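You operate a simulated robot arm through the tools that you are given. There is no shell and no other tool. Be economical: measure what you need, move in short steps, check, and stop when the job is done.

You run a simulated robot arm. Do the job below in one go: nothing can be reset, and whatever is moved stays where it is left.

JOB
Smooth the rough mouth of the Tawrinas can in the vice.
Fine: turn the smoothing cone on it till the burr is gone, stand the cone on its stud, free the can and put it on the green mat. Set down upright: smoothing cone, what you pick out.
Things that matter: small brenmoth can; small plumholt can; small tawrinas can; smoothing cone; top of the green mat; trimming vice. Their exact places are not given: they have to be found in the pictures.

The check looks at the end state, three seconds after you hand in, the way a careful person would. Anything else that was tipped, shoved, dropped, spilled or broken makes it a failure.

ROBOT AND FRAMES
A 6-joint arm with a two-finger parallel gripper on a trunk, on a base that drives. Base frame: it is fixed to the floor where the robot stands at the start and does not move with it; the origin is under the middle of the robot, x ahead of it, y to its left, z up; the surface under the hand at the start is at about z = 0.8. Lengths are in m, angles in degrees, forces in N, time in s.
With the tool pointing down near the work surface it reaches from about 0.36 to 0.82 m from the robot's upright axis, wherever it stands. Its first joint turns from -166.0 to 166.0 degrees. Places, roughly: top of the green mat [0.5, 0.9, 0.8]; trimming vice [0.4, -0.4, 0.8]. Payload 3.91 kg.
Tool frame: the origin (TCP) lies between the finger pads and is the grasp point; the fingertips stand 0.03 m ahead of it; z points along the fingers, y is the line along which they close. Largest opening 0.11 m; finger width 0.02, thickness 0.01; the body of the gripper, 0.048 by 0.112 m, starts 0.055 m behind the TCP.
Orientation is told as [roll, pitch, yaw] about the base's x, y, z axes, in that order, counted from this pose: with the fingers straight down and closing along the base's y, the tool's x points along the base's -x, its y along +y and its z along -z.

CONTROLS
- The arm moves only by the tool nudge_tool. Its argument "motion" is a list of rows, each an object (a shift or turn left out is 0, a gripper value left out holds the last) with "translation": the shift along the base's x, y, z in mm, a list of three; "angular": the turn, a rotation vector about the base's x, y, z in degrees, a list of three; "gripper": the gripper command, from -1 (shut) to 1 (fully open), values between in proportion. In form: [{"translation": [x, y, z], "angular": [wx, wy, wz], "gripper": gripper}, ...]. A call has 1 to 12 rows; each row shifts and turns the commanded pose from where the row before left it. Each row takes 0.2 s and may step no farther than 0.05 m and 8.6 degrees from the row before; otherwise, or with a gripper value out of range, the whole call is refused. Where a pose cannot be reached the arm comes as near as it can. A force on the tool above 40 N (or 10 N above the force at the start of the call, whichever is more), or a blocked arm, ends the call early, and 0.2 s more pass. Each finger travels about 0.045 m/s and halts on what it meets, pressing with about 38 N; the grip force reading is that of the motor and also rises with nothing between the fingers. The clock runs only during rows and for 0.2 s after the last one: add rows that do not move to give the fingers time. It gives the time, the measured TCP pose, the force on the tool (base axes), the opening and the grip force at its end, in the units of the frame above (readings bear some noise), with the torque about the TCP (base axes, N m) and any sound that the robot's microphone picked up.
- Cameras (640 x 400 px; columns grow to the right, rows downward): "scene" is now at [0.0079, 0.1464, 1.5738]; the picture's right is [-0.21, -0.98, 0.00], its down [-0.61, 0.13, -0.78] and it looks along [0.76, -0.17, -0.62] (base axes); focal length 214 px, centre (320, 200). "wrist" rides on the gripper at [0.077, 0.007, -0.114] in the tool frame; the picture's right is [-0.09, 1.00, 0.00], its down [-0.80, -0.07, -0.59] and it looks along [-0.59, -0.05, 0.80] (tool axes); focal length 270 px, centre (320, 200).
- get_image(camera): a new picture of that camera. It takes no simulated time.
- move_column(by): slides the trunk up (or, below 0, down) by that many m; the arm and the scene camera ride with it, the base frame stays. It gives what a move gives, with no picture.
- roll_base(legs): drives the robot by 1 to 6 legs, each [ahead, turn to the left] in m and degrees, along the robot's own axes; the way and the turn of a leg run together, so that a leg with both is an arc; at most 1.5 m and 180 degrees a leg. The arm and the cameras ride along, it lands a little off, and it stops where it bumps. It gives what a move gives.
- pan_tilt(pan, tilt): turns the head with the scene camera to pan (to the left, within 155 degrees either way) and tilt (down, from -29 to 69), counted from straight ahead of the robot. It gives what a move gives.
- measure_at(camera, pixels): for up to 12 pixels [column, row] of the newest picture of that camera ("zoom" is the newest enlarged one), the place [x, y, z] in the base frame of the surface seen there, good to about 0.003 m. It takes no simulated time.
- inspect(camera, box): a new picture of the part [left, top, right, bottom] of that camera's present view, enlarged. It takes no simulated time.
- job_done(): hands the job in; it is judged then, once.

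Work in short steps. Measure before you move; look again where a grasp or a placing could have gone wrong, and mend it. You have 80 turns and 52 pictures in all, those below and enlarged ones among them. Open the gripper and draw the arm clear of the work before you hand the job in, unless the task says otherwise; then end with one line.

The tools are called as a command line: name --argument value ..., lists and objects as JSON in quotes. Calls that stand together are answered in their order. nudge_tool: Moves the arm, as the interface text tells. Its arguments: {"type":"object","properties":{"motion":{"type":"array"}},"required":["motion"]} The other tools are called the same way: move_column (by) slides the trunk up or down; roll_base (legs) drives the base; pan_tilt (pan, tilt) turns the head that bears the scene camera; get_image (camera) takes a picture; measure_at (camera, pixels) gives the place of the surface under pixels of a picture; inspect (camera, box) takes an enlarged picture of a part of a camera's view; job_done () hands the job in.

At the start:

```text
time: 0.0
tcp_pos: [0.4371, -0.0098, 1.3037]
ee_rot: [0.0, 0.1, -0.4]
wrist_force: [0.4, 0.5, -0.8]
moment: [-0.03, -0.01, -0.03]
width: 0.1101
grasp_force: 0.0
trunk travel left (down, up): [-0.525, 0.085]
robot x, y, heading: [-0.0, 0.0174, 0.0]
head pan, tilt: [-12.5, 38.6]
```

scene: 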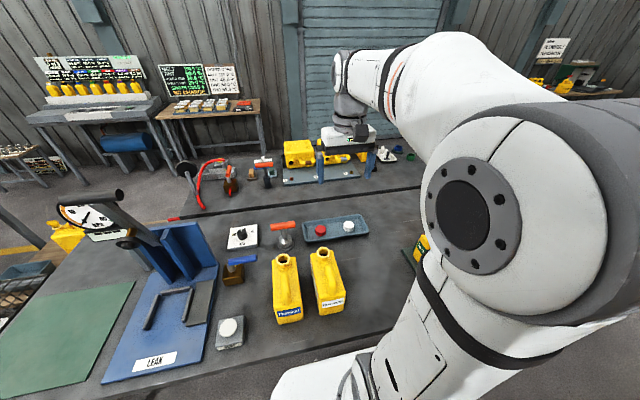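
wrist: 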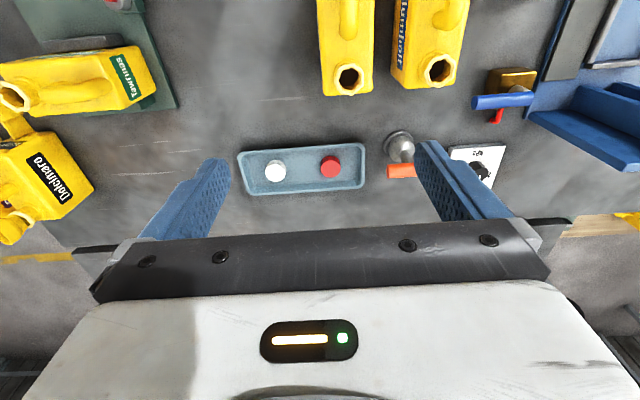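

The wrist picture shows the Tawrinas can near (100,80) on a green base, and the cone probably near (400,150). I turn the head to the right to see the vice.

pan_tilt --pan -50 --tilt 45

get_image --camera "scene"

measure_at --camera "wrist" --pixels '[[398, 143], [400, 172], [348, 75], [440, 68], [100, 75], [15, 97], [40, 180], [330, 165]]'

```text
time: 1.0
tcp_pos: [0.4361, -0.0074, 1.3037]
ee_rot: [0.0, 0.0, -0.5]
wrist_force: [0.3, -0.8, 0.7]
moment: [-0.01, 0.02, 0.03]
width: 0.1102
grasp_force: 0.0
trunk travel left (down, up): [-0.525, 0.085]
robot x, y, heading: [0.001, 0.0151, 0.0]
head pan, tilt: [-50.0, 45.0]
```

```text
49 pictures are left
```

scene: 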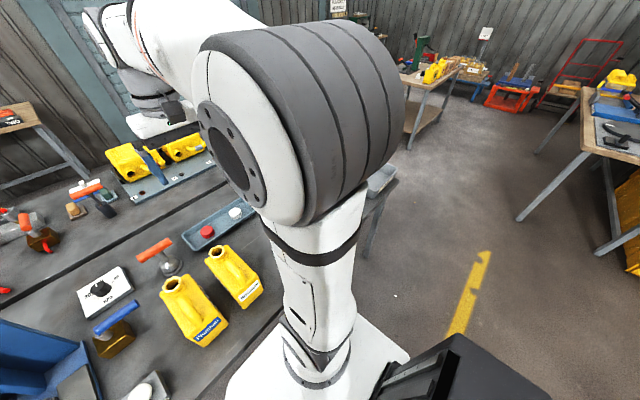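

```text
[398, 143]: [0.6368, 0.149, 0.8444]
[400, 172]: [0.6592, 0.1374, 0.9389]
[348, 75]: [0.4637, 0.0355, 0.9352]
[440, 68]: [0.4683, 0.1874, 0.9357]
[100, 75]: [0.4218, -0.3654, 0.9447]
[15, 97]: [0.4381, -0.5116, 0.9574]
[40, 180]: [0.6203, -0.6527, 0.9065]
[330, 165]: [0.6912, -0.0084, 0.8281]
```

The arm hides the vice from the head. I move the hand high over to the right and look with the wrist camera.

nudge_tool --motion '[{"translation": [-5, -45, 0]}, {"translation": [-5, -45, 0]}, {"translation": [-5, -45, 0]}, {"translation": [-10, -45, 0]}, {"translation": [-10, -45, 0]}, {"translation": [-10, -45, 0]}, {"translation": [-10, -45, 0]}, {"translation": [-10, -45, 0]}]'

get_image --camera "wrist"

get_image --camera "scene"

```text
time: 2.8
tcp_pos: [0.3708, -0.369, 1.3041]
ee_rot: [0.1, 0.0, -0.3]
wrist_force: [0.6, -0.4, -0.4]
moment: [0.04, 0.0, -0.02]
width: 0.1099
grasp_force: 0.1
trunk travel left (down, up): [-0.525, 0.085]
robot x, y, heading: [0.0021, 0.0158, 0.1]
head pan, tilt: [-50.0, 45.0]
```

```text
48 pictures are left
```

wrist: 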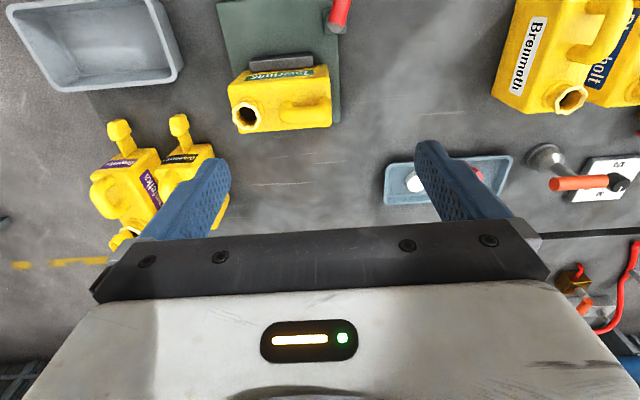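

```text
47 pictures are left
```

scene: 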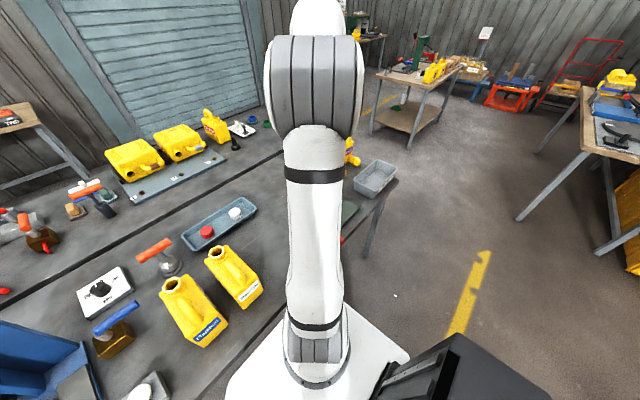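

I zoom in on the tools on the bench (scene 60-260, 180-370) and on the can in the vice.

inspect --camera "scene" --box '[0, 160, 260, 330]'

inspect --camera "wrist" --box '[190, 0, 390, 140]'

measure_at --camera "wrist" --pixels '[[247, 117], [265, 100], [310, 110], [280, 60], [335, 12], [230, 40], [335, 90], [543, 155], [575, 183], [610, 180]]'

```text
2.35 times, centred on (130, 245) of scene
```

zoom: 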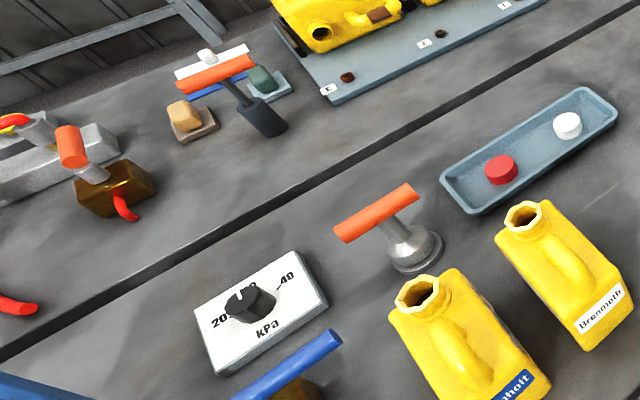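

```text
2.86 times, centred on (290, 70) of wrist
```

zoom: 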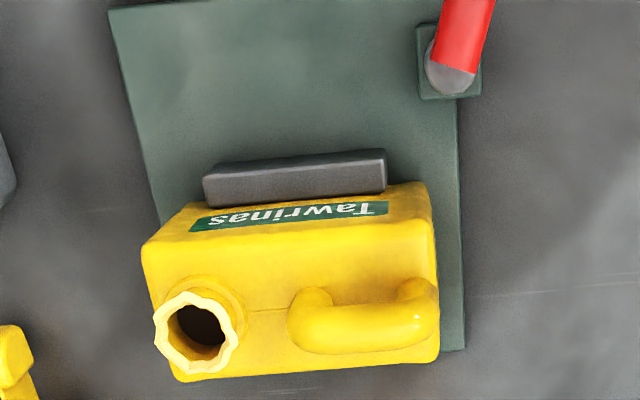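

```text
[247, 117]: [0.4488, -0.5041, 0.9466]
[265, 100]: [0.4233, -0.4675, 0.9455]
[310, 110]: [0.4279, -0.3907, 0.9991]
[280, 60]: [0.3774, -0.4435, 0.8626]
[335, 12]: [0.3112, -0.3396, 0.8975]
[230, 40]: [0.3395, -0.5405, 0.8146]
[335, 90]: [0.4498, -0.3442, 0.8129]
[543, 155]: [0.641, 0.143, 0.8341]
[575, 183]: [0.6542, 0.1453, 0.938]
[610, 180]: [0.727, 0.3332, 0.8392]
```

The likely cone is the T-handled tool on a round stand at about (0.65, 0.14). I move the hand above it for a close look, staying above z 1.1.

nudge_tool --motion '[{"translation": [5, 45, 0]}, {"translation": [5, 45, 0]}, {"translation": [5, 45, 0]}, {"translation": [10, 45, 0]}, {"translation": [10, 45, 0]}, {"translation": [10, 45, 0]}, {"translation": [10, 45, 0]}, {"translation": [10, 45, 0]}, {"translation": [20, 45, 0]}, {"translation": [20, 45, 0]}, {"translation": [20, 40, -20]}, {"translation": [0, 10, -40]}]'

nudge_tool --motion '[{"translation": [0, 0, -40]}, {"translation": [0, 0, -40]}, {"translation": [0, 0, -30]}]'

get_image --camera "wrist"

```text
time: 5.4
tcp_pos: [0.497, 0.1306, 1.2422]
ee_rot: [0.1, 0.1, -0.5]
wrist_force: [-0.3, 0.2, 0.3]
moment: [-0.03, 0.04, 0.01]
width: 0.11
grasp_force: 0.0
trunk travel left (down, up): [-0.525, 0.085]
robot x, y, heading: [0.0009, 0.0173, -0.1]
head pan, tilt: [-50.0, 45.0]
```

```text
time: 6.2
tcp_pos: [0.497, 0.1312, 1.1317]
ee_rot: [0.1, -0.1, -0.3]
wrist_force: [0.7, 0.1, -0.4]
moment: [-0.01, 0.0, 0.01]
width: 0.11
grasp_force: 0.1
trunk travel left (down, up): [-0.525, 0.085]
robot x, y, heading: [-0.001, 0.0161, 0.3]
head pan, tilt: [-50.0, 45.0]
```

```text
44 pictures are left
```

wrist: 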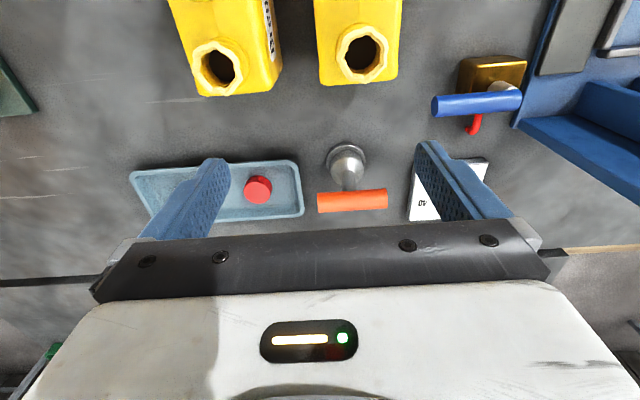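

The T-handle is at (352,200) and its foot at (346,163). I zoom in on it and the blue-handled tool and measure.

inspect --camera "wrist" --box '[290, 50, 540, 225]'

measure_at --camera "wrist" --pixels '[[322, 196], [352, 194], [383, 192], [352, 208], [346, 175], [346, 148], [330, 165], [364, 165], [440, 105], [510, 100], [474, 125], [346, 187]]'

get_image --camera "scene"

```text
2.29 times, centred on (415, 138) of wrist
```

zoom: 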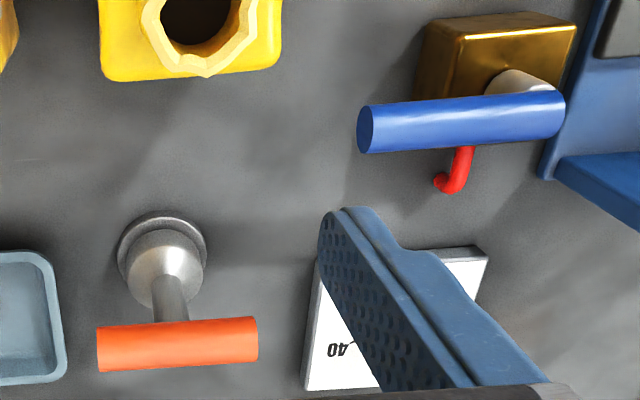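

```text
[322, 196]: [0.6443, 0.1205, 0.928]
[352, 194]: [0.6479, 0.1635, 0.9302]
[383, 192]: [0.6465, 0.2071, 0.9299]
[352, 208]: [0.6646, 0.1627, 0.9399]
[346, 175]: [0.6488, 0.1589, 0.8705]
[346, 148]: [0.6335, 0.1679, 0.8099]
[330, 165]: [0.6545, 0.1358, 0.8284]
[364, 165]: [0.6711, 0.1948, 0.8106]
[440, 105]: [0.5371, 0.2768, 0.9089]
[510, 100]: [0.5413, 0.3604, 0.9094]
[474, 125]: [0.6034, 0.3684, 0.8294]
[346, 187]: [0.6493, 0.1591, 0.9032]
```

```text
42 pictures are left
```

scene: 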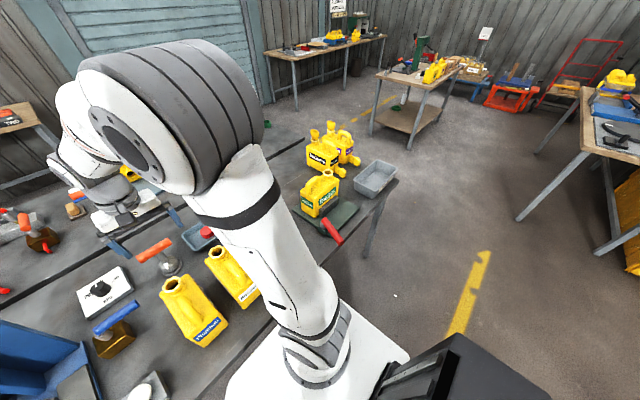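

The cone's handle centre is about (0.657, 0.163, 0.93), with the bar along y and about 90 mm long. I turn the tool by -90° so that the fingers close across the bar, and shift over it.

nudge_tool --motion '[{"angular": [0, 0, -8.5], "translation": [14, 2.5, 0]}, {"angular": [0, 0, -8.5], "translation": [14, 2.5, 0]}, {"angular": [0, 0, -8.5], "translation": [14, 2.5, 0]}, {"angular": [0, 0, -8.5], "translation": [14, 2.5, 0]}, {"angular": [0, 0, -8.5], "translation": [14, 2.5, 0]}, {"angular": [0, 0, -8.5], "translation": [14, 2.5, 0]}, {"angular": [0, 0, -8.5], "translation": [14, 2.5, 0]}, {"angular": [0, 0, -8.5], "translation": [14, 2.5, 0]}, {"angular": [0, 0, -8.5], "translation": [14, 2.5, 0]}, {"angular": [0, 0, -8.5], "translation": [14, 2.5, 0]}, {"angular": [0, 0, -4.7], "translation": [14, 2.5, 0]}]'

get_image --camera "wrist"

```text
time: 8.6
tcp_pos: [0.6505, 0.159, 1.133]
ee_rot: [0.0, 0.0, -90.2]
wrist_force: [0.2, -0.5, 0.5]
moment: [-0.03, 0.0, 0.0]
width: 0.1101
grasp_force: 0.1
trunk travel left (down, up): [-0.525, 0.085]
robot x, y, heading: [0.0024, 0.0194, 0.2]
head pan, tilt: [-50.0, 45.0]
```

```text
41 pictures are left
```

wrist: 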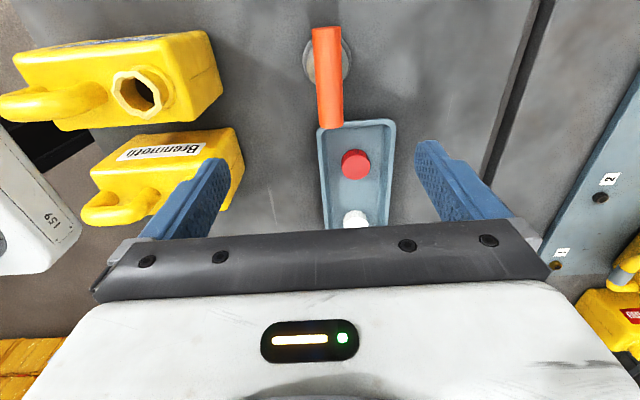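

I measure the bar's ends and middle from this side (ends near (326,30) and (330,125)).

measure_at --camera "wrist" --pixels '[[316, 34], [327, 34], [338, 34], [317, 75], [328, 75], [340, 75], [319, 115], [330, 115], [341, 115], [345, 65], [311, 65]]'

```text
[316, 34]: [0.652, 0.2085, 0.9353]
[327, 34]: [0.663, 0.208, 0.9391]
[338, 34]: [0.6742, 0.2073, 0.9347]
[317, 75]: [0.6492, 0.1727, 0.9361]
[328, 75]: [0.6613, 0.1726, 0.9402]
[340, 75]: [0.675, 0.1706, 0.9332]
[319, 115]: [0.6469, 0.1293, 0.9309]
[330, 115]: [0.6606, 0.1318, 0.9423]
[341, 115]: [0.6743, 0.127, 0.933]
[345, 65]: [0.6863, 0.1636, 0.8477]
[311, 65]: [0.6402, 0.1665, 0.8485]
```

The bar axis is x≈0.661, y centre≈0.165, z≈0.928. I align and descend in steps.

nudge_tool --motion '[{"translation": [10, 5, -40], "angular": [0, 0, -1.5]}, {"translation": [0, 0, -45]}, {"translation": [0, 0, -45]}, {"translation": [0, 0, -40]}, {"translation": [0, 0, 0]}]'

get_image --camera "wrist"

```text
time: 9.8
tcp_pos: [0.6599, 0.1636, 0.9643]
ee_rot: [0.0, 0.0, -91.6]
wrist_force: [-0.3, -0.9, 0.3]
moment: [0.02, -0.02, 0.01]
width: 0.1101
grasp_force: 0.0
trunk travel left (down, up): [-0.525, 0.085]
robot x, y, heading: [0.004, 0.0168, 0.1]
head pan, tilt: [-50.0, 45.0]
```

```text
40 pictures are left
```

wrist: 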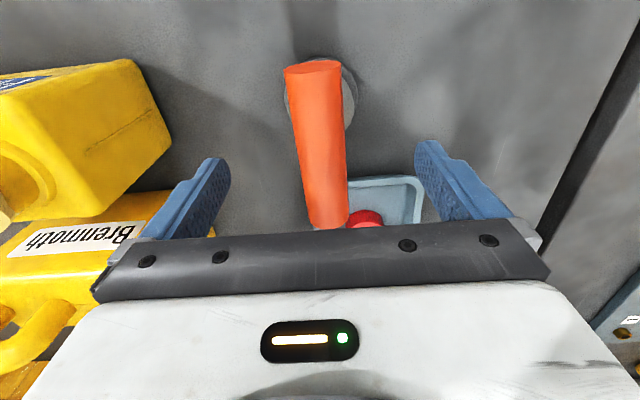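

The bar lies between the fingers; I go down to z≈0.927 and close.

nudge_tool --motion '[{"translation": [1, 1, -20]}, {"translation": [0, 0, -17]}, {"gripper": -0.6}, {"gripper": -0.6}, {"gripper": -0.6}, {"gripper": -0.6}, {"gripper": -0.6}, {"gripper": -1}, {"gripper": -1}]'

```text
time: 11.8
tcp_pos: [0.6628, 0.1635, 0.9261]
ee_rot: [0.0, 0.0, -91.5]
wrist_force: [0.5, -0.2, -0.3]
moment: [0.0, 0.02, 0.04]
width: 0.0291
grasp_force: 38.7
trunk travel left (down, up): [-0.525, 0.085]
robot x, y, heading: [0.0009, 0.0153, 0.3]
head pan, tilt: [-50.0, 45.0]
```

Gripped at width 0.029. I lift straight up and look at the cone and the stud.

nudge_tool --motion '[{"translation": [0, 0, 10]}, {"translation": [0, 0, 20]}, {"translation": [0, 0, 30]}, {"translation": [0, 0, 40]}, {"translation": [0, 0, 40]}, {"translation": [0, 0, 40]}, {"translation": [0, 0, 20]}]'

get_image --camera "wrist"

get_image --camera "scene"

```text
time: 13.4
tcp_pos: [0.6616, 0.1642, 1.128]
ee_rot: [-0.2, 0.0, -91.6]
wrist_force: [0.2, 0.0, -2.1]
moment: [0.01, 0.02, -0.01]
width: 0.0288
grasp_force: 37.5
trunk travel left (down, up): [-0.525, 0.085]
robot x, y, heading: [0.0013, 0.0182, -0.0]
head pan, tilt: [-50.0, 45.0]
```

```text
39 pictures are left
```

wrist: 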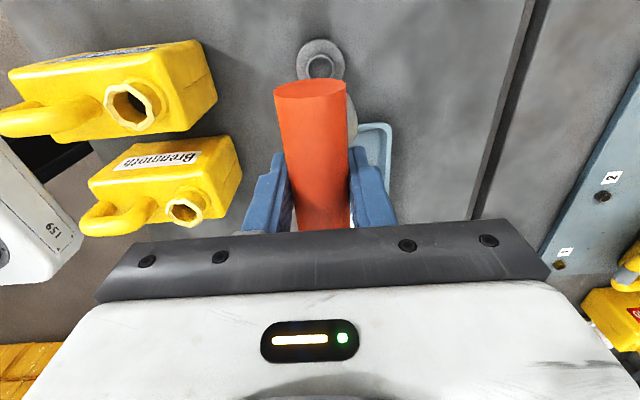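

```text
38 pictures are left
```

scene: 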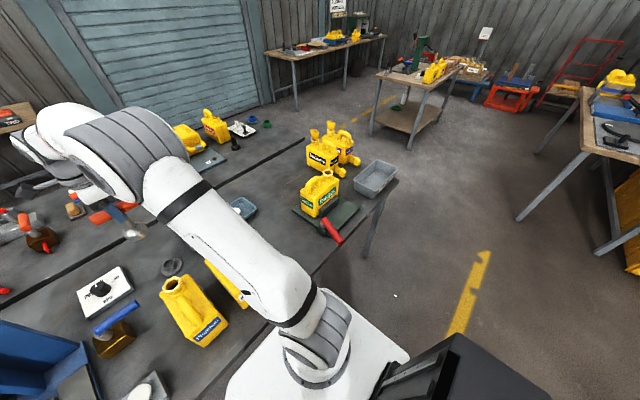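

The cone is off its stud (ring at (320,60)). I zoom on the held cone and stud and measure the stud, and zoom on the vice.

inspect --camera "scene" --box '[70, 180, 270, 310]'

measure_at --camera "wrist" --pixels '[[320, 66], [320, 42], [300, 60], [341, 60], [320, 57]]'

measure_at --camera "zoom" --pixels '[[327, 275], [205, 175], [215, 160]]'

inspect --camera "scene" --box '[270, 150, 390, 250]'

```text
3.08 times, centred on (170, 245) of scene
```

zoom: 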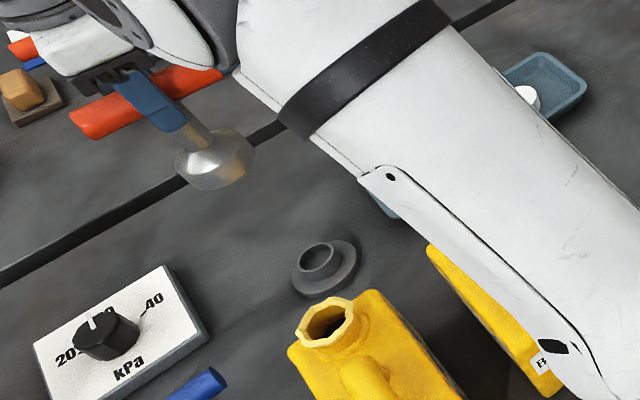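

```text
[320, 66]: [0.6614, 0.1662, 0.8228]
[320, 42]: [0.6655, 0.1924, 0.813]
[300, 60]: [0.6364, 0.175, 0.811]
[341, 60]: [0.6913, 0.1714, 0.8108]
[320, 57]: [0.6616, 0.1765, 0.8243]
```

```text
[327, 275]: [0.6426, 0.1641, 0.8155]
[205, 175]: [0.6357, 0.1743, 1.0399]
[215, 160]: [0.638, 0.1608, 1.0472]
```

```text
4.00 times, centred on (330, 200) of scene
```

zoom: 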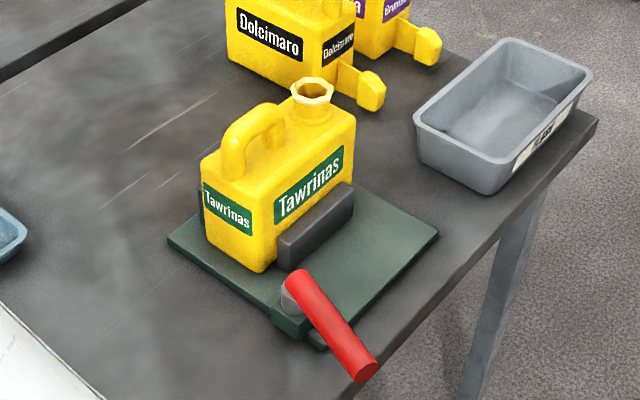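

The vice with the red lever is clear. I measure the can's mouth rim, top and the lever's ends in this enlarged picture.

measure_at --camera "zoom" --pixels '[[293, 90], [332, 92], [312, 102], [312, 79], [310, 124], [345, 125], [205, 165], [275, 118], [297, 275], [375, 372], [292, 295], [360, 355]]'

```text
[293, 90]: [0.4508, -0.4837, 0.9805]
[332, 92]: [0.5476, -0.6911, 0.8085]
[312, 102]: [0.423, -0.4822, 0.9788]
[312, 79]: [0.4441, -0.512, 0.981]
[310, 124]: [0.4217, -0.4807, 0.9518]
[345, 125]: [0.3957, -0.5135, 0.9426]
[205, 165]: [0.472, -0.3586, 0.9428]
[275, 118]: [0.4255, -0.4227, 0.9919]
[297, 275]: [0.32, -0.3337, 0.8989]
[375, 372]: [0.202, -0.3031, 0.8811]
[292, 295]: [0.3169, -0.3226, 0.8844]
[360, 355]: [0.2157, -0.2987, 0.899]
```

Mouth rim top is z≈0.981, centre about (0.437, -0.497). I raise the cone and carry it toward the vice, stopping short to look from above.

nudge_tool --motion '[{"translation": [0, 0, 40]}, {"translation": [0, 0, 32]}, {"translation": [-16, -42, 0]}, {"translation": [-16, -42, 0]}, {"translation": [-16, -42, 0]}, {"translation": [-16, -42, 0]}, {"translation": [-16, -42, 0]}, {"translation": [-16, -42, 0]}, {"translation": [-16, -42, 0]}, {"translation": [-16, -42, 0]}, {"translation": [-16, -42, 0]}, {"translation": [-16, -42, 0]}]'

nudge_tool --motion '[{"translation": [-16, -42, 0]}, {"translation": [-16, -42, 0]}, {"translation": [-16, -42, 0]}, {"translation": [-16, -38, 0]}, {"translation": [0, 0, -25]}, {"translation": [0, 0, -20]}, {}]'

get_image --camera "wrist"

```text
time: 16.0
tcp_pos: [0.5011, -0.2559, 1.1992]
ee_rot: [0.0, 0.0, -91.6]
wrist_force: [0.1, -1.0, -2.3]
moment: [0.01, -0.01, 0.01]
width: 0.0291
grasp_force: 38.7
trunk travel left (down, up): [-0.525, 0.085]
robot x, y, heading: [0.0019, 0.0171, 0.1]
head pan, tilt: [-50.0, 45.0]
```

```text
time: 17.6
tcp_pos: [0.4372, -0.4193, 1.1536]
ee_rot: [0.0, -0.1, -91.6]
wrist_force: [0.5, -0.5, -2.0]
moment: [-0.02, 0.01, 0.0]
width: 0.0289
grasp_force: 38.1
trunk travel left (down, up): [-0.525, 0.085]
robot x, y, heading: [0.0006, 0.0158, 0.1]
head pan, tilt: [-50.0, 45.0]
```

```text
35 pictures are left
```

wrist: 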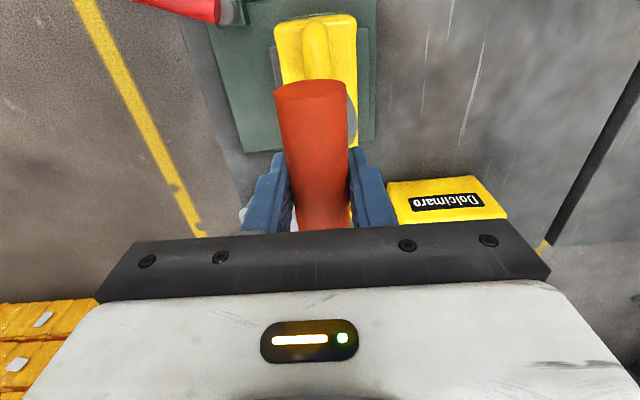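

The bar hides the mouth. I step +x and +y to see the mouth beside the handle.

nudge_tool --motion '[{"translation": [40, 45, 0]}, {"translation": [45, 45, 0]}, {"translation": [0, 20, 0]}, {}]'

get_image --camera "wrist"

inspect --camera "scene" --box '[270, 150, 390, 250]'

```text
refused: row 1 steps farther than a row can; nothing moved
```

```text
34 pictures are left
```

wrist: 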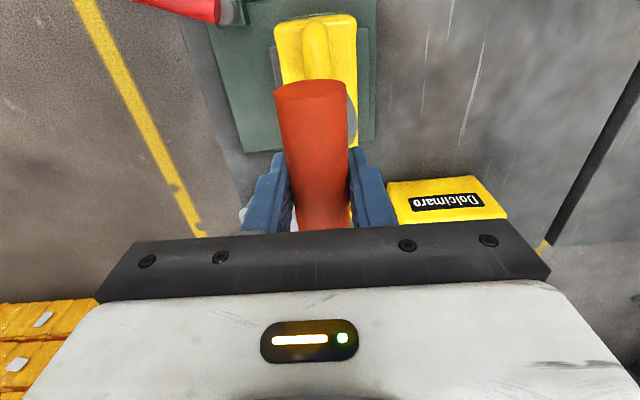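

```text
4.00 times, centred on (330, 200) of scene
```

zoom: 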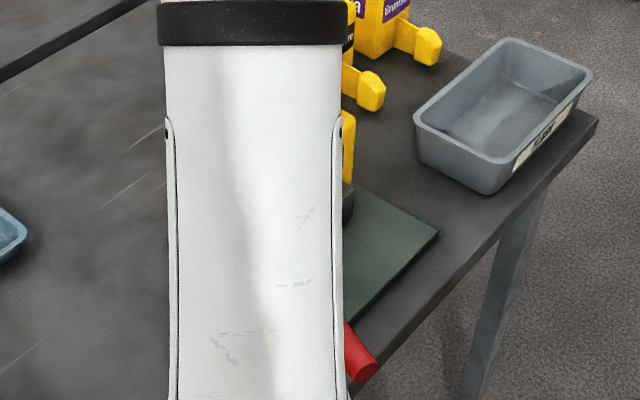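

The step was too long; I repeat it in smaller rows.

nudge_tool --motion '[{"translation": [30, 35, 0]}, {"translation": [30, 35, 0]}, {"translation": [25, 35, 0]}, {}]'

get_image --camera "wrist"

```text
time: 18.6
tcp_pos: [0.5225, -0.3143, 1.1538]
ee_rot: [-0.1, 0.0, -91.6]
wrist_force: [0.0, 0.2, -1.4]
moment: [0.02, -0.01, 0.0]
width: 0.0296
grasp_force: 37.8
trunk travel left (down, up): [-0.525, 0.085]
robot x, y, heading: [0.0, 0.0163, 0.2]
head pan, tilt: [-50.0, 45.0]
```

```text
32 pictures are left
```

wrist: 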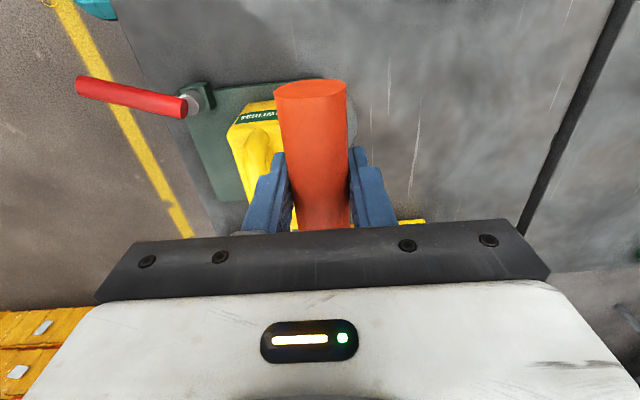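

Picture-down is toward -y, so I need the TCP farther to -y with an x offset. I go to about (0.535, -0.47).

nudge_tool --motion '[{"translation": [3, -39, 0]}, {"translation": [3, -39, 0]}, {"translation": [3, -39, 0]}, {"translation": [3, -39, 0]}, {}]'

inspect --camera "wrist" --box '[120, 20, 320, 160]'

```text
time: 19.8
tcp_pos: [0.535, -0.4699, 1.1532]
ee_rot: [0.1, 0.0, -91.5]
wrist_force: [-0.8, -0.8, -1.8]
moment: [-0.01, 0.04, 0.0]
width: 0.0293
grasp_force: 38.1
trunk travel left (down, up): [-0.525, 0.085]
robot x, y, heading: [-0.0022, 0.0169, -0.2]
head pan, tilt: [-50.0, 45.0]
```

```text
2.86 times, centred on (220, 90) of wrist
```

zoom: 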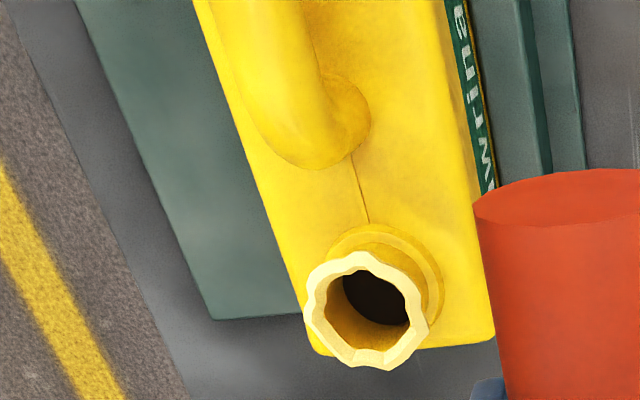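

The scalloped rim spans (305–428, 252–370) in the enlargement; I measure around it.

measure_at --camera "zoom" --pixels '[[314, 305], [418, 312], [362, 261], [372, 360], [330, 275], [403, 275], [328, 340], [410, 345]]'

```text
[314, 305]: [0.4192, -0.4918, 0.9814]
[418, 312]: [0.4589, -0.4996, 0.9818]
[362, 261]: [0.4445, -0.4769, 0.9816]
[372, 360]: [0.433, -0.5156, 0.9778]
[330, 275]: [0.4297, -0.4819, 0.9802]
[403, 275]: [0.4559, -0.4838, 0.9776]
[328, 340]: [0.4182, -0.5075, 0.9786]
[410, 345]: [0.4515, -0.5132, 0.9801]
```

Mouth centre ≈ (0.439, -0.4965), rim z 0.981. I move above it and lower gently until contact.

nudge_tool --motion '[{"translation": [-32, -9, 0]}, {"translation": [-32, -9, 0]}, {"translation": [-32, -8.5, 0]}, {"translation": [0, 0, -15]}, {"translation": [0, 0, -15]}, {}]'

get_image --camera "scene"

```text
time: 21.2
tcp_pos: [0.4396, -0.496, 1.1245]
ee_rot: [0.0, 0.0, -91.6]
wrist_force: [0.8, -0.3, -2.4]
moment: [0.01, 0.03, 0.0]
width: 0.0291
grasp_force: 38.2
trunk travel left (down, up): [-0.525, 0.085]
robot x, y, heading: [-0.0006, 0.0175, 0.0]
head pan, tilt: [-50.0, 45.0]
```

```text
30 pictures are left
```

scene: 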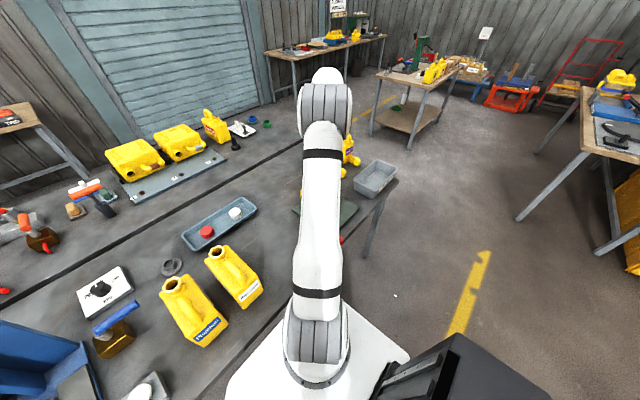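

The arm hides the head's view, so I go by force: small downward steps.

nudge_tool --motion '[{"translation": [0, 0, -6]}, {"translation": [0, 0, -6]}, {"translation": [0, 0, -6]}, {"translation": [0, 0, -4]}, {"translation": [0, 0, -4]}, {"translation": [0, 0, -3]}, {}]'

```text
time: 22.8
tcp_pos: [0.4395, -0.497, 1.0946]
ee_rot: [0.0, 0.0, -91.6]
wrist_force: [0.3, -0.2, -1.3]
moment: [-0.02, 0.0, 0.01]
width: 0.0293
grasp_force: 38.0
trunk travel left (down, up): [-0.525, 0.085]
robot x, y, heading: [0.0009, 0.0166, 0.3]
head pan, tilt: [-50.0, 45.0]
```

No contact yet (force only the weight). I keep lowering in 2–3 mm steps.

nudge_tool --motion '[{"translation": [0, 0, -3]}, {"translation": [0, 0, -3]}, {"translation": [0, 0, -3]}, {"translation": [0, 0, -2]}, {}]'

```text
time: 24.0
tcp_pos: [0.4384, -0.4958, 1.0831]
ee_rot: [-0.1, 0.1, -91.6]
wrist_force: [0.1, 0.6, -3.0]
moment: [-0.06, -0.03, -0.01]
width: 0.0289
grasp_force: 37.6
trunk travel left (down, up): [-0.525, 0.085]
robot x, y, heading: [0.0015, 0.0184, 0.0]
head pan, tilt: [-50.0, 45.0]
```

Still nothing definite; I continue down.

nudge_tool --motion '[{"translation": [0, 0, -2]}, {"translation": [0, 0, -2]}, {"translation": [0, 0, -2]}, {"translation": [0, 0, -2]}, {}]'

```text
time: 25.2
tcp_pos: [0.4387, -0.4967, 1.0757]
ee_rot: [0.0, 0.0, -91.6]
wrist_force: [0.5, -0.8, -2.0]
moment: [-0.04, 0.01, 0.02]
width: 0.0291
grasp_force: 38.1
trunk travel left (down, up): [-0.525, 0.085]
robot x, y, heading: [0.003, 0.0157, 0.3]
head pan, tilt: [-50.0, 45.0]
```

Still free; a wrist picture would be blocked, so I continue by 2 mm steps.

nudge_tool --motion '[{"translation": [0, 0, -2]}, {"translation": [0, 0, -2]}, {"translation": [0, 0, -2]}, {"translation": [0, 0, -2]}, {"translation": [0, 0, -2]}, {}]'

```text
time: 26.6
tcp_pos: [0.4382, -0.4954, 1.0688]
ee_rot: [0.1, -0.4, -91.6]
wrist_force: [2.8, -1.9, 21.0]
moment: [0.03, -0.07, -0.02]
width: 0.0289
grasp_force: 38.0
trunk travel left (down, up): [-0.525, 0.085]
robot x, y, heading: [0.0004, 0.017, 0.1]
head pan, tilt: [-50.0, 45.0]
```

Contact: 21 N downward at z 1.069. Now I turn the cone by about +94° under this pressure.

nudge_tool --motion '[{"angular": [0, 0, 8.5]}, {"angular": [0, 0, 8.5]}, {"angular": [0, 0, 8.5]}, {"angular": [0, 0, 8.5]}, {"angular": [0, 0, 8.5]}, {"angular": [0, 0, 8.5]}, {"angular": [0, 0, 8.5]}, {"angular": [0, 0, 8.5]}, {"angular": [0, 0, 8.5]}, {"angular": [0, 0, 8.5]}, {"angular": [0, 0, 8.5]}, {}]'

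```text
time: 29.2
tcp_pos: [0.4367, -0.4952, 1.0681]
ee_rot: [0.0, -0.1, 1.9]
wrist_force: [1.3, -0.5, 26.7]
moment: [-0.02, -0.05, -0.05]
width: 0.0291
grasp_force: 38.1
trunk travel left (down, up): [-0.525, 0.085]
robot x, y, heading: [0.0029, 0.015, 0.1]
head pan, tilt: [-50.0, 45.0]
```

No sound yet; I go on turning the same way.

nudge_tool --motion '[{"angular": [0, 0, 8.5]}, {"angular": [0, 0, 8.5]}, {"angular": [0, 0, 8.5]}, {"angular": [0, 0, 8.5]}, {"angular": [0, 0, 8.5]}, {"angular": [0, 0, 8.5]}, {"angular": [0, 0, 8.5]}, {"angular": [0, 0, 8.5]}, {"angular": [0, 0, 8.5]}, {"angular": [0, 0, 8.5]}, {"angular": [0, 0, 8.5]}, {}]'

inspect --camera "wrist" --box '[170, 0, 470, 230]'

```text
time: 31.8
tcp_pos: [0.4377, -0.496, 1.0674]
ee_rot: [-0.1, 0.1, 95.5]
wrist_force: [2.5, -5.3, 22.3]
moment: [-0.24, -0.05, -0.03]
width: 0.0292
grasp_force: 38.1
trunk travel left (down, up): [-0.525, 0.085]
robot x, y, heading: [0.0005, 0.0147, -0.1]
head pan, tilt: [-50.0, 45.0]
```

```text
1.74 times, centred on (320, 115) of wrist
```

zoom: 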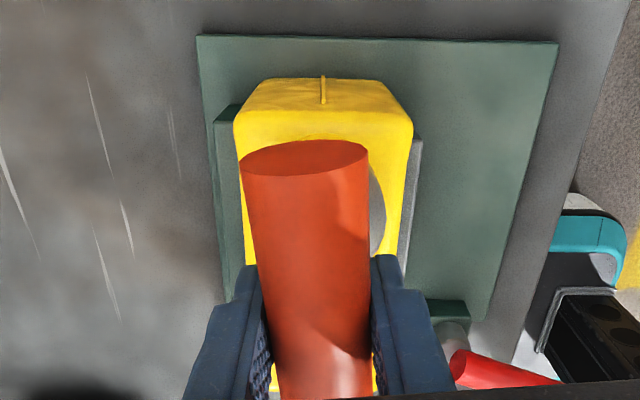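

About half a turn done; I turn back over the same range under pressure (grinding both ways).

nudge_tool --motion '[{"angular": [0, 0, -8.5]}, {"angular": [0, 0, -8.5]}, {"angular": [0, 0, -8.5]}, {"angular": [0, 0, -8.5]}, {"angular": [0, 0, -8.5]}, {"angular": [0, 0, -8.5]}, {"angular": [0, 0, -8.5]}, {"angular": [0, 0, -8.5]}, {"angular": [0, 0, -8.5]}, {"angular": [0, 0, -8.5]}, {"angular": [0, 0, -8.5]}, {}]'

nudge_tool --motion '[{"angular": [0, 0, -8.5]}, {"angular": [0, 0, -8.5]}, {"angular": [0, 0, -8.5]}, {"angular": [0, 0, -8.5]}, {"angular": [0, 0, -8.5]}, {"angular": [0, 0, -8.5]}, {"angular": [0, 0, -8.5]}, {"angular": [0, 0, -8.5]}, {"angular": [0, 0, -8.5]}, {"angular": [0, 0, -8.5]}, {"angular": [0, 0, -8.5]}, {}]'

```text
time: 34.4
tcp_pos: [0.4377, -0.4955, 1.0665]
ee_rot: [0.0, -0.1, 1.8]
wrist_force: [-1.0, 0.7, 13.8]
moment: [0.1, -0.1, -0.03]
width: 0.0292
grasp_force: 37.9
trunk travel left (down, up): [-0.525, 0.085]
robot x, y, heading: [0.0018, 0.0171, 0.3]
head pan, tilt: [-50.0, 45.0]
```

```text
time: 37.0
tcp_pos: [0.4386, -0.4969, 1.0661]
ee_rot: [0.1, -0.1, -91.6]
wrist_force: [1.5, -4.2, 11.7]
moment: [-0.55, -0.02, 0.03]
width: 0.0293
grasp_force: 38.4
trunk travel left (down, up): [-0.525, 0.085]
robot x, y, heading: [-0.0012, 0.0185, 0.0]
head pan, tilt: [-50.0, 45.0]
```

The force fell to 12 N as the cone sank: material is coming off. I press 2 mm more and make another pass.

nudge_tool --motion '[{"translation": [0, 0, -2]}, {"angular": [0, 0, 8.5]}, {"angular": [0, 0, 8.5]}, {"angular": [0, 0, 8.5]}, {"angular": [0, 0, 8.5]}, {"angular": [0, 0, 8.5]}, {"angular": [0, 0, 8.5]}, {"angular": [0, 0, 8.5]}, {"angular": [0, 0, 8.5]}, {"angular": [0, 0, 8.5]}, {"angular": [0, 0, 8.5]}, {"angular": [0, 0, 8.5]}]'

nudge_tool --motion '[{}, {"angular": [0, 0, 8.5]}, {"angular": [0, 0, 8.5]}, {"angular": [0, 0, 8.5]}, {"angular": [0, 0, 8.5]}, {"angular": [0, 0, 8.5]}, {"angular": [0, 0, 8.5]}, {"angular": [0, 0, 8.5]}, {"angular": [0, 0, 8.5]}, {"angular": [0, 0, 8.5]}, {"angular": [0, 0, 8.5]}, {"angular": [0, 0, 8.5]}]'

```text
time: 39.6
tcp_pos: [0.4371, -0.4958, 1.0652]
ee_rot: [-0.1, -0.1, 2.0]
wrist_force: [1.2, -0.6, 26.9]
moment: [-0.02, -0.08, -0.13]
width: 0.0291
grasp_force: 37.8
trunk travel left (down, up): [-0.525, 0.085]
robot x, y, heading: [0.0024, 0.0153, -0.0]
head pan, tilt: [-50.0, 45.0]
```

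```text
time: 42.2
tcp_pos: [0.4387, -0.4964, 1.0633]
ee_rot: [-0.1, 0.2, 95.6]
wrist_force: [0.6, -5.7, 21.4]
moment: [-0.34, -0.06, -0.16]
width: 0.0293
grasp_force: 38.4
trunk travel left (down, up): [-0.525, 0.085]
robot x, y, heading: [0.0045, 0.0186, -0.0]
head pan, tilt: [-50.0, 45.0]
```

Another return pass, then I'll lift and look at the rim.

nudge_tool --motion '[{}, {"angular": [0, 0, -8.5]}, {"angular": [0, 0, -8.5]}, {"angular": [0, 0, -8.5]}, {"angular": [0, 0, -8.5]}, {"angular": [0, 0, -8.5]}, {"angular": [0, 0, -8.5]}, {"angular": [0, 0, -8.5]}, {"angular": [0, 0, -8.5]}, {"angular": [0, 0, -8.5]}, {"angular": [0, 0, -8.5]}, {"angular": [0, 0, -8.5]}]'

nudge_tool --motion '[{}, {"angular": [0, 0, -8.5]}, {"angular": [0, 0, -8.5]}, {"angular": [0, 0, -8.5]}, {"angular": [0, 0, -8.5]}, {"angular": [0, 0, -8.5]}, {"angular": [0, 0, -8.5]}, {"angular": [0, 0, -8.5]}, {"angular": [0, 0, -8.5]}, {"angular": [0, 0, -8.5]}, {"angular": [0, 0, -8.5]}, {"angular": [0, 0, -8.5]}]'

nudge_tool --motion '[{"translation": [0, 0, 10]}, {"translation": [0, 0, 20]}, {"translation": [0, 0, 30]}, {"translation": [0, 0, 30]}, {"translation": [32, 9, 0]}, {"translation": [32, 9, 0]}, {"translation": [32, 9, 0]}, {}]'

inspect --camera "wrist" --box '[120, 20, 320, 160]'

```text
time: 44.8
tcp_pos: [0.4378, -0.4953, 1.0658]
ee_rot: [-0.1, 0.0, 1.7]
wrist_force: [-1.5, 1.8, 14.1]
moment: [0.07, -0.07, 0.07]
width: 0.0291
grasp_force: 38.1
trunk travel left (down, up): [-0.525, 0.085]
robot x, y, heading: [0.002, 0.0197, 0.1]
head pan, tilt: [-50.0, 45.0]
```

```text
time: 47.4
tcp_pos: [0.4386, -0.4953, 1.0645]
ee_rot: [0.0, 0.0, -91.8]
wrist_force: [1.8, -3.0, 11.8]
moment: [-0.35, -0.12, 0.06]
width: 0.0291
grasp_force: 38.1
trunk travel left (down, up): [-0.525, 0.085]
robot x, y, heading: [-0.0001, 0.0165, -0.1]
head pan, tilt: [-50.0, 45.0]
```

```text
time: 49.2
tcp_pos: [0.5344, -0.4705, 1.1539]
ee_rot: [0.0, 0.0, -91.6]
wrist_force: [-0.5, -0.8, -2.8]
moment: [-0.01, 0.0, 0.0]
width: 0.0289
grasp_force: 38.1
trunk travel left (down, up): [-0.525, 0.085]
robot x, y, heading: [0.004, 0.0181, -0.0]
head pan, tilt: [-50.0, 45.0]
```

```text
2.86 times, centred on (220, 90) of wrist
```

zoom: 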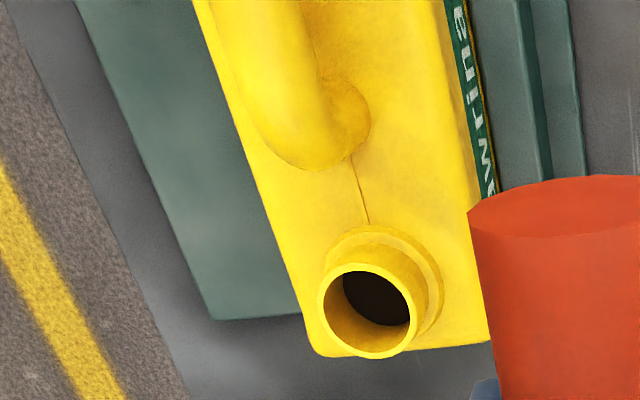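

The rim is now smooth and round; the burr is gone. I carry the cone back to its stud at (0.662, 0.164), first high above.

nudge_tool --motion '[{"translation": [0, 0, 45]}, {"translation": [9, 45, 0]}, {"translation": [9, 45, 0]}, {"translation": [9, 45, 0]}, {"translation": [9, 45, 0]}, {"translation": [9, 45, 0]}, {"translation": [9, 45, 0]}, {"translation": [9, 45, 0]}, {"translation": [9, 45, 0]}, {"translation": [9, 45, 0]}, {"translation": [9, 45, 0]}, {"translation": [9, 45, 0]}]'

nudge_tool --motion '[{"translation": [9, 45, 0]}, {"translation": [9, 45, 0]}, {"translation": [9, 45, 0]}, {"translation": [1, 4, -35]}, {"translation": [0, 0, -35]}, {}]'

get_image --camera "wrist"

```text
time: 51.8
tcp_pos: [0.6346, 0.0273, 1.1982]
ee_rot: [-0.1, 0.0, -91.6]
wrist_force: [0.1, 0.2, -2.3]
moment: [-0.01, 0.0, -0.03]
width: 0.0289
grasp_force: 38.2
trunk travel left (down, up): [-0.525, 0.085]
robot x, y, heading: [0.0002, 0.0177, 0.1]
head pan, tilt: [-50.0, 45.0]
```

```text
time: 53.2
tcp_pos: [0.6613, 0.1641, 1.1292]
ee_rot: [0.0, 0.0, -91.7]
wrist_force: [-0.4, -0.4, -2.1]
moment: [0.02, 0.0, 0.0]
width: 0.0292
grasp_force: 37.4
trunk travel left (down, up): [-0.525, 0.085]
robot x, y, heading: [-0.0012, 0.0208, 0.0]
head pan, tilt: [-50.0, 45.0]
```

```text
27 pictures are left
```

wrist: 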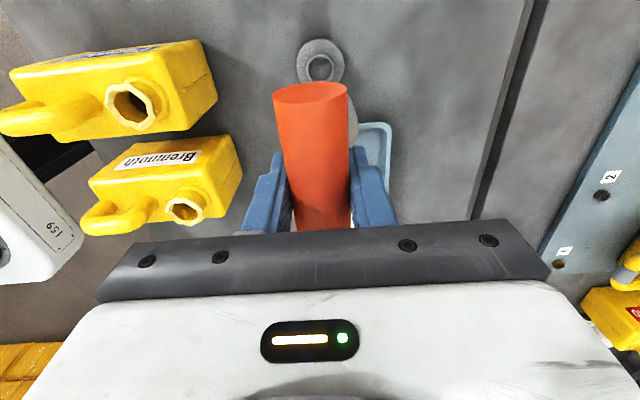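

The view matches the one at lift-off (ring at (320,60)). I lower to just above the seat.

nudge_tool --motion '[{"translation": [0.5, 0, -45]}, {"translation": [0, 0, -45]}, {"translation": [0, 0, -45]}, {"translation": [0, 0, -40]}, {"translation": [0, 0, -15]}, {"translation": [0, 0, -6]}, {}]'

```text
time: 54.8
tcp_pos: [0.6624, 0.1627, 0.9322]
ee_rot: [-0.1, 0.0, -91.6]
wrist_force: [-0.3, -0.8, -2.5]
moment: [-0.02, -0.01, -0.01]
width: 0.0292
grasp_force: 38.1
trunk travel left (down, up): [-0.525, 0.085]
robot x, y, heading: [0.0039, 0.0165, 0.0]
head pan, tilt: [-50.0, 45.0]
```

No force yet at 0.932; I lower the last millimetres.

nudge_tool --motion '[{"translation": [0, 0, -2]}, {"translation": [0, 0, -2]}, {"translation": [0, 0, -2]}, {}]'

```text
time: 55.8
tcp_pos: [0.6628, 0.1649, 0.9263]
ee_rot: [-0.1, 0.1, -91.5]
wrist_force: [0.8, -0.7, -2.8]
moment: [0.01, -0.02, -0.02]
width: 0.0289
grasp_force: 38.0
trunk travel left (down, up): [-0.525, 0.085]
robot x, y, heading: [-0.0003, 0.0137, -0.1]
head pan, tilt: [-50.0, 45.0]
```

Still unloaded (the bar may have slid up slightly in the grip). I go down further in 1 mm steps.

nudge_tool --motion '[{"translation": [0, 0, -1]}, {"translation": [0, 0, -1]}, {"translation": [0, 0, -1]}, {}]'

```text
time: 56.8
tcp_pos: [0.6619, 0.1651, 0.9232]
ee_rot: [-0.1, 0.0, -91.6]
wrist_force: [-0.5, 0.4, -2.5]
moment: [-0.04, 0.02, -0.01]
width: 0.0293
grasp_force: 38.1
trunk travel left (down, up): [-0.525, 0.085]
robot x, y, heading: [-0.0037, 0.0173, -0.0]
head pan, tilt: [-50.0, 45.0]
```

nudge_tool --motion '[{"translation": [0, 0, -1]}, {"translation": [0, 0, -1]}, {"translation": [0, 0, -1]}, {}]'

inspect --camera "scene" --box '[70, 180, 270, 310]'

```text
time: 57.8
tcp_pos: [0.6617, 0.1659, 0.9232]
ee_rot: [0.3, 0.1, -91.6]
wrist_force: [2.3, 0.8, 10.3]
moment: [-0.16, 0.04, -0.02]
width: 0.0289
grasp_force: 38.2
trunk travel left (down, up): [-0.525, 0.085]
robot x, y, heading: [-0.0005, 0.0159, 0.3]
head pan, tilt: [-50.0, 45.0]
```

```text
3.08 times, centred on (170, 245) of scene
```

zoom: 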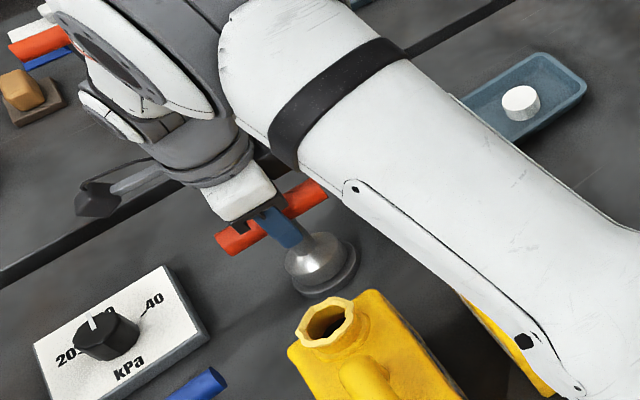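

Seated with 10 N; the picture shows the cone in the ring. I ease off 1 mm, open, and rise.

nudge_tool --motion '[{"translation": [0, 0, 1]}, {"gripper": -0.2}, {"gripper": -0.2}, {"gripper": 0.2}, {"gripper": 0.2}, {"gripper": 0.2}, {"gripper": 0.2, "translation": [0, 0, 20]}, {"translation": [0, 0, 40]}, {"translation": [0, 0, 45]}, {"translation": [0, 0, 45]}, {"translation": [0, 0, 45]}, {}]'

get_image --camera "wrist"

inspect --camera "scene" --box '[70, 180, 270, 310]'

```text
time: 60.4
tcp_pos: [0.661, 0.1645, 1.1164]
ee_rot: [-0.1, 0.0, -91.5]
wrist_force: [0.5, -0.2, 0.5]
moment: [-0.01, 0.03, 0.0]
width: 0.066
grasp_force: 0.1
trunk travel left (down, up): [-0.525, 0.085]
robot x, y, heading: [0.0019, 0.0163, 0.1]
head pan, tilt: [-50.0, 45.0]
```

```text
25 pictures are left
```

wrist: 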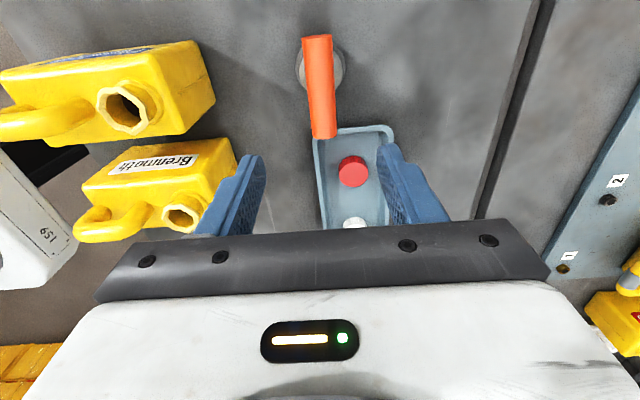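

```text
3.08 times, centred on (170, 245) of scene
```

zoom: 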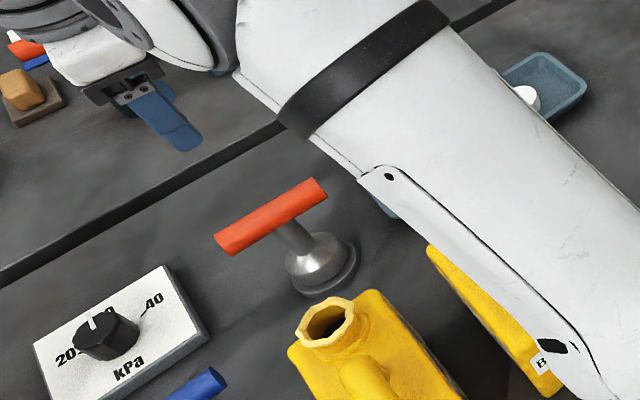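

I check that the bar is level and at its old height (0.941).

measure_at --camera "wrist" --pixels '[[318, 45], [321, 85], [324, 125], [340, 65], [301, 65]]'

```text
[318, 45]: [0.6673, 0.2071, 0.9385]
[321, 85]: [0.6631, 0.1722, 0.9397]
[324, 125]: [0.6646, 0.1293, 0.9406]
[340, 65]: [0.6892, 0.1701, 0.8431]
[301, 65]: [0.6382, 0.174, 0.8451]
```

The cone is properly seated. Now I look closely at the vice lever with the head camera, which is unobstructed now.

inspect --camera "scene" --box '[295, 160, 375, 250]'

nudge_tool --motion '[{"translation": [-5, -35, 30]}, {"translation": [-20, -40, 30]}, {"translation": [-20, -40, 20]}, {"translation": [-25, -42, 0]}, {"translation": [-25, -42, 0]}, {"translation": [-25, -42, 0]}, {"translation": [-25, -42, 0]}, {"translation": [-25, -42, 0]}, {"translation": [-25, -42, 0]}, {"translation": [-25, -42, 0]}, {"translation": [-25, -42, 0]}, {"translation": [-25, -42, 0]}]'

```text
4.44 times, centred on (335, 205) of scene
```

zoom: 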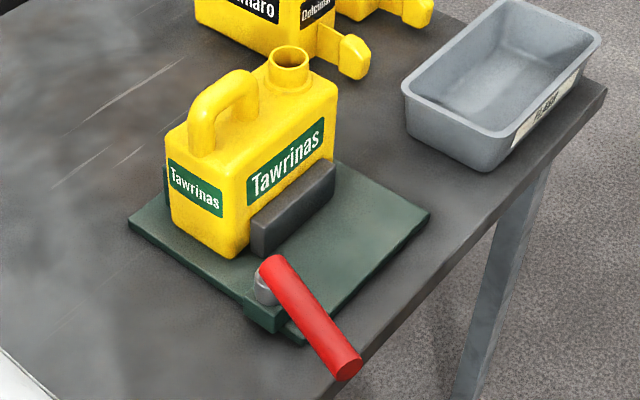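

```text
refused: row 2 steps farther than a row can; nothing moved
```

I measure points along the lever, hub and green post in this enlargement.

measure_at --camera "zoom" --pixels '[[275, 265], [290, 290], [315, 325], [340, 360], [352, 370], [262, 285], [265, 315], [295, 325], [300, 205], [265, 240], [135, 225], [300, 340]]'

nudge_tool --motion '[{"translation": [-5, -30, 30]}, {"translation": [-15, -35, 30]}, {"translation": [-15, -35, 20]}, {"translation": [-25, -42, 0]}, {"translation": [-25, -42, 0]}, {"translation": [-25, -42, 0]}, {"translation": [-25, -42, 0]}, {"translation": [-25, -42, 0]}, {"translation": [-25, -42, 0]}, {"translation": [-25, -42, 0]}, {"translation": [-25, -42, 0]}, {"translation": [-25, -42, 0]}]'

```text
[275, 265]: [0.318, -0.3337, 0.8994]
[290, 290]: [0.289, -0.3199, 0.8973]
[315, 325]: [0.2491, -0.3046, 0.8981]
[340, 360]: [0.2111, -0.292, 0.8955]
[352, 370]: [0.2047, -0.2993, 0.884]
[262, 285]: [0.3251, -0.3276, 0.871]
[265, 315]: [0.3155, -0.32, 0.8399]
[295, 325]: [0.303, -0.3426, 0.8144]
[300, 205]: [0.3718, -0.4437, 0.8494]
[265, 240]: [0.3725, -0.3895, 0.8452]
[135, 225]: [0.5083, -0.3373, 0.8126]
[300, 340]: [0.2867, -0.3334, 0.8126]
```

```text
time: 63.0
tcp_pos: [0.4009, -0.3141, 1.1971]
ee_rot: [-0.1, 0.0, -91.6]
wrist_force: [0.6, 0.3, -0.1]
moment: [0.0, 0.0, -0.02]
width: 0.0659
grasp_force: 0.0
trunk travel left (down, up): [-0.525, 0.085]
robot x, y, heading: [0.0014, 0.0121, 0.2]
head pan, tilt: [-50.0, 45.0]
```

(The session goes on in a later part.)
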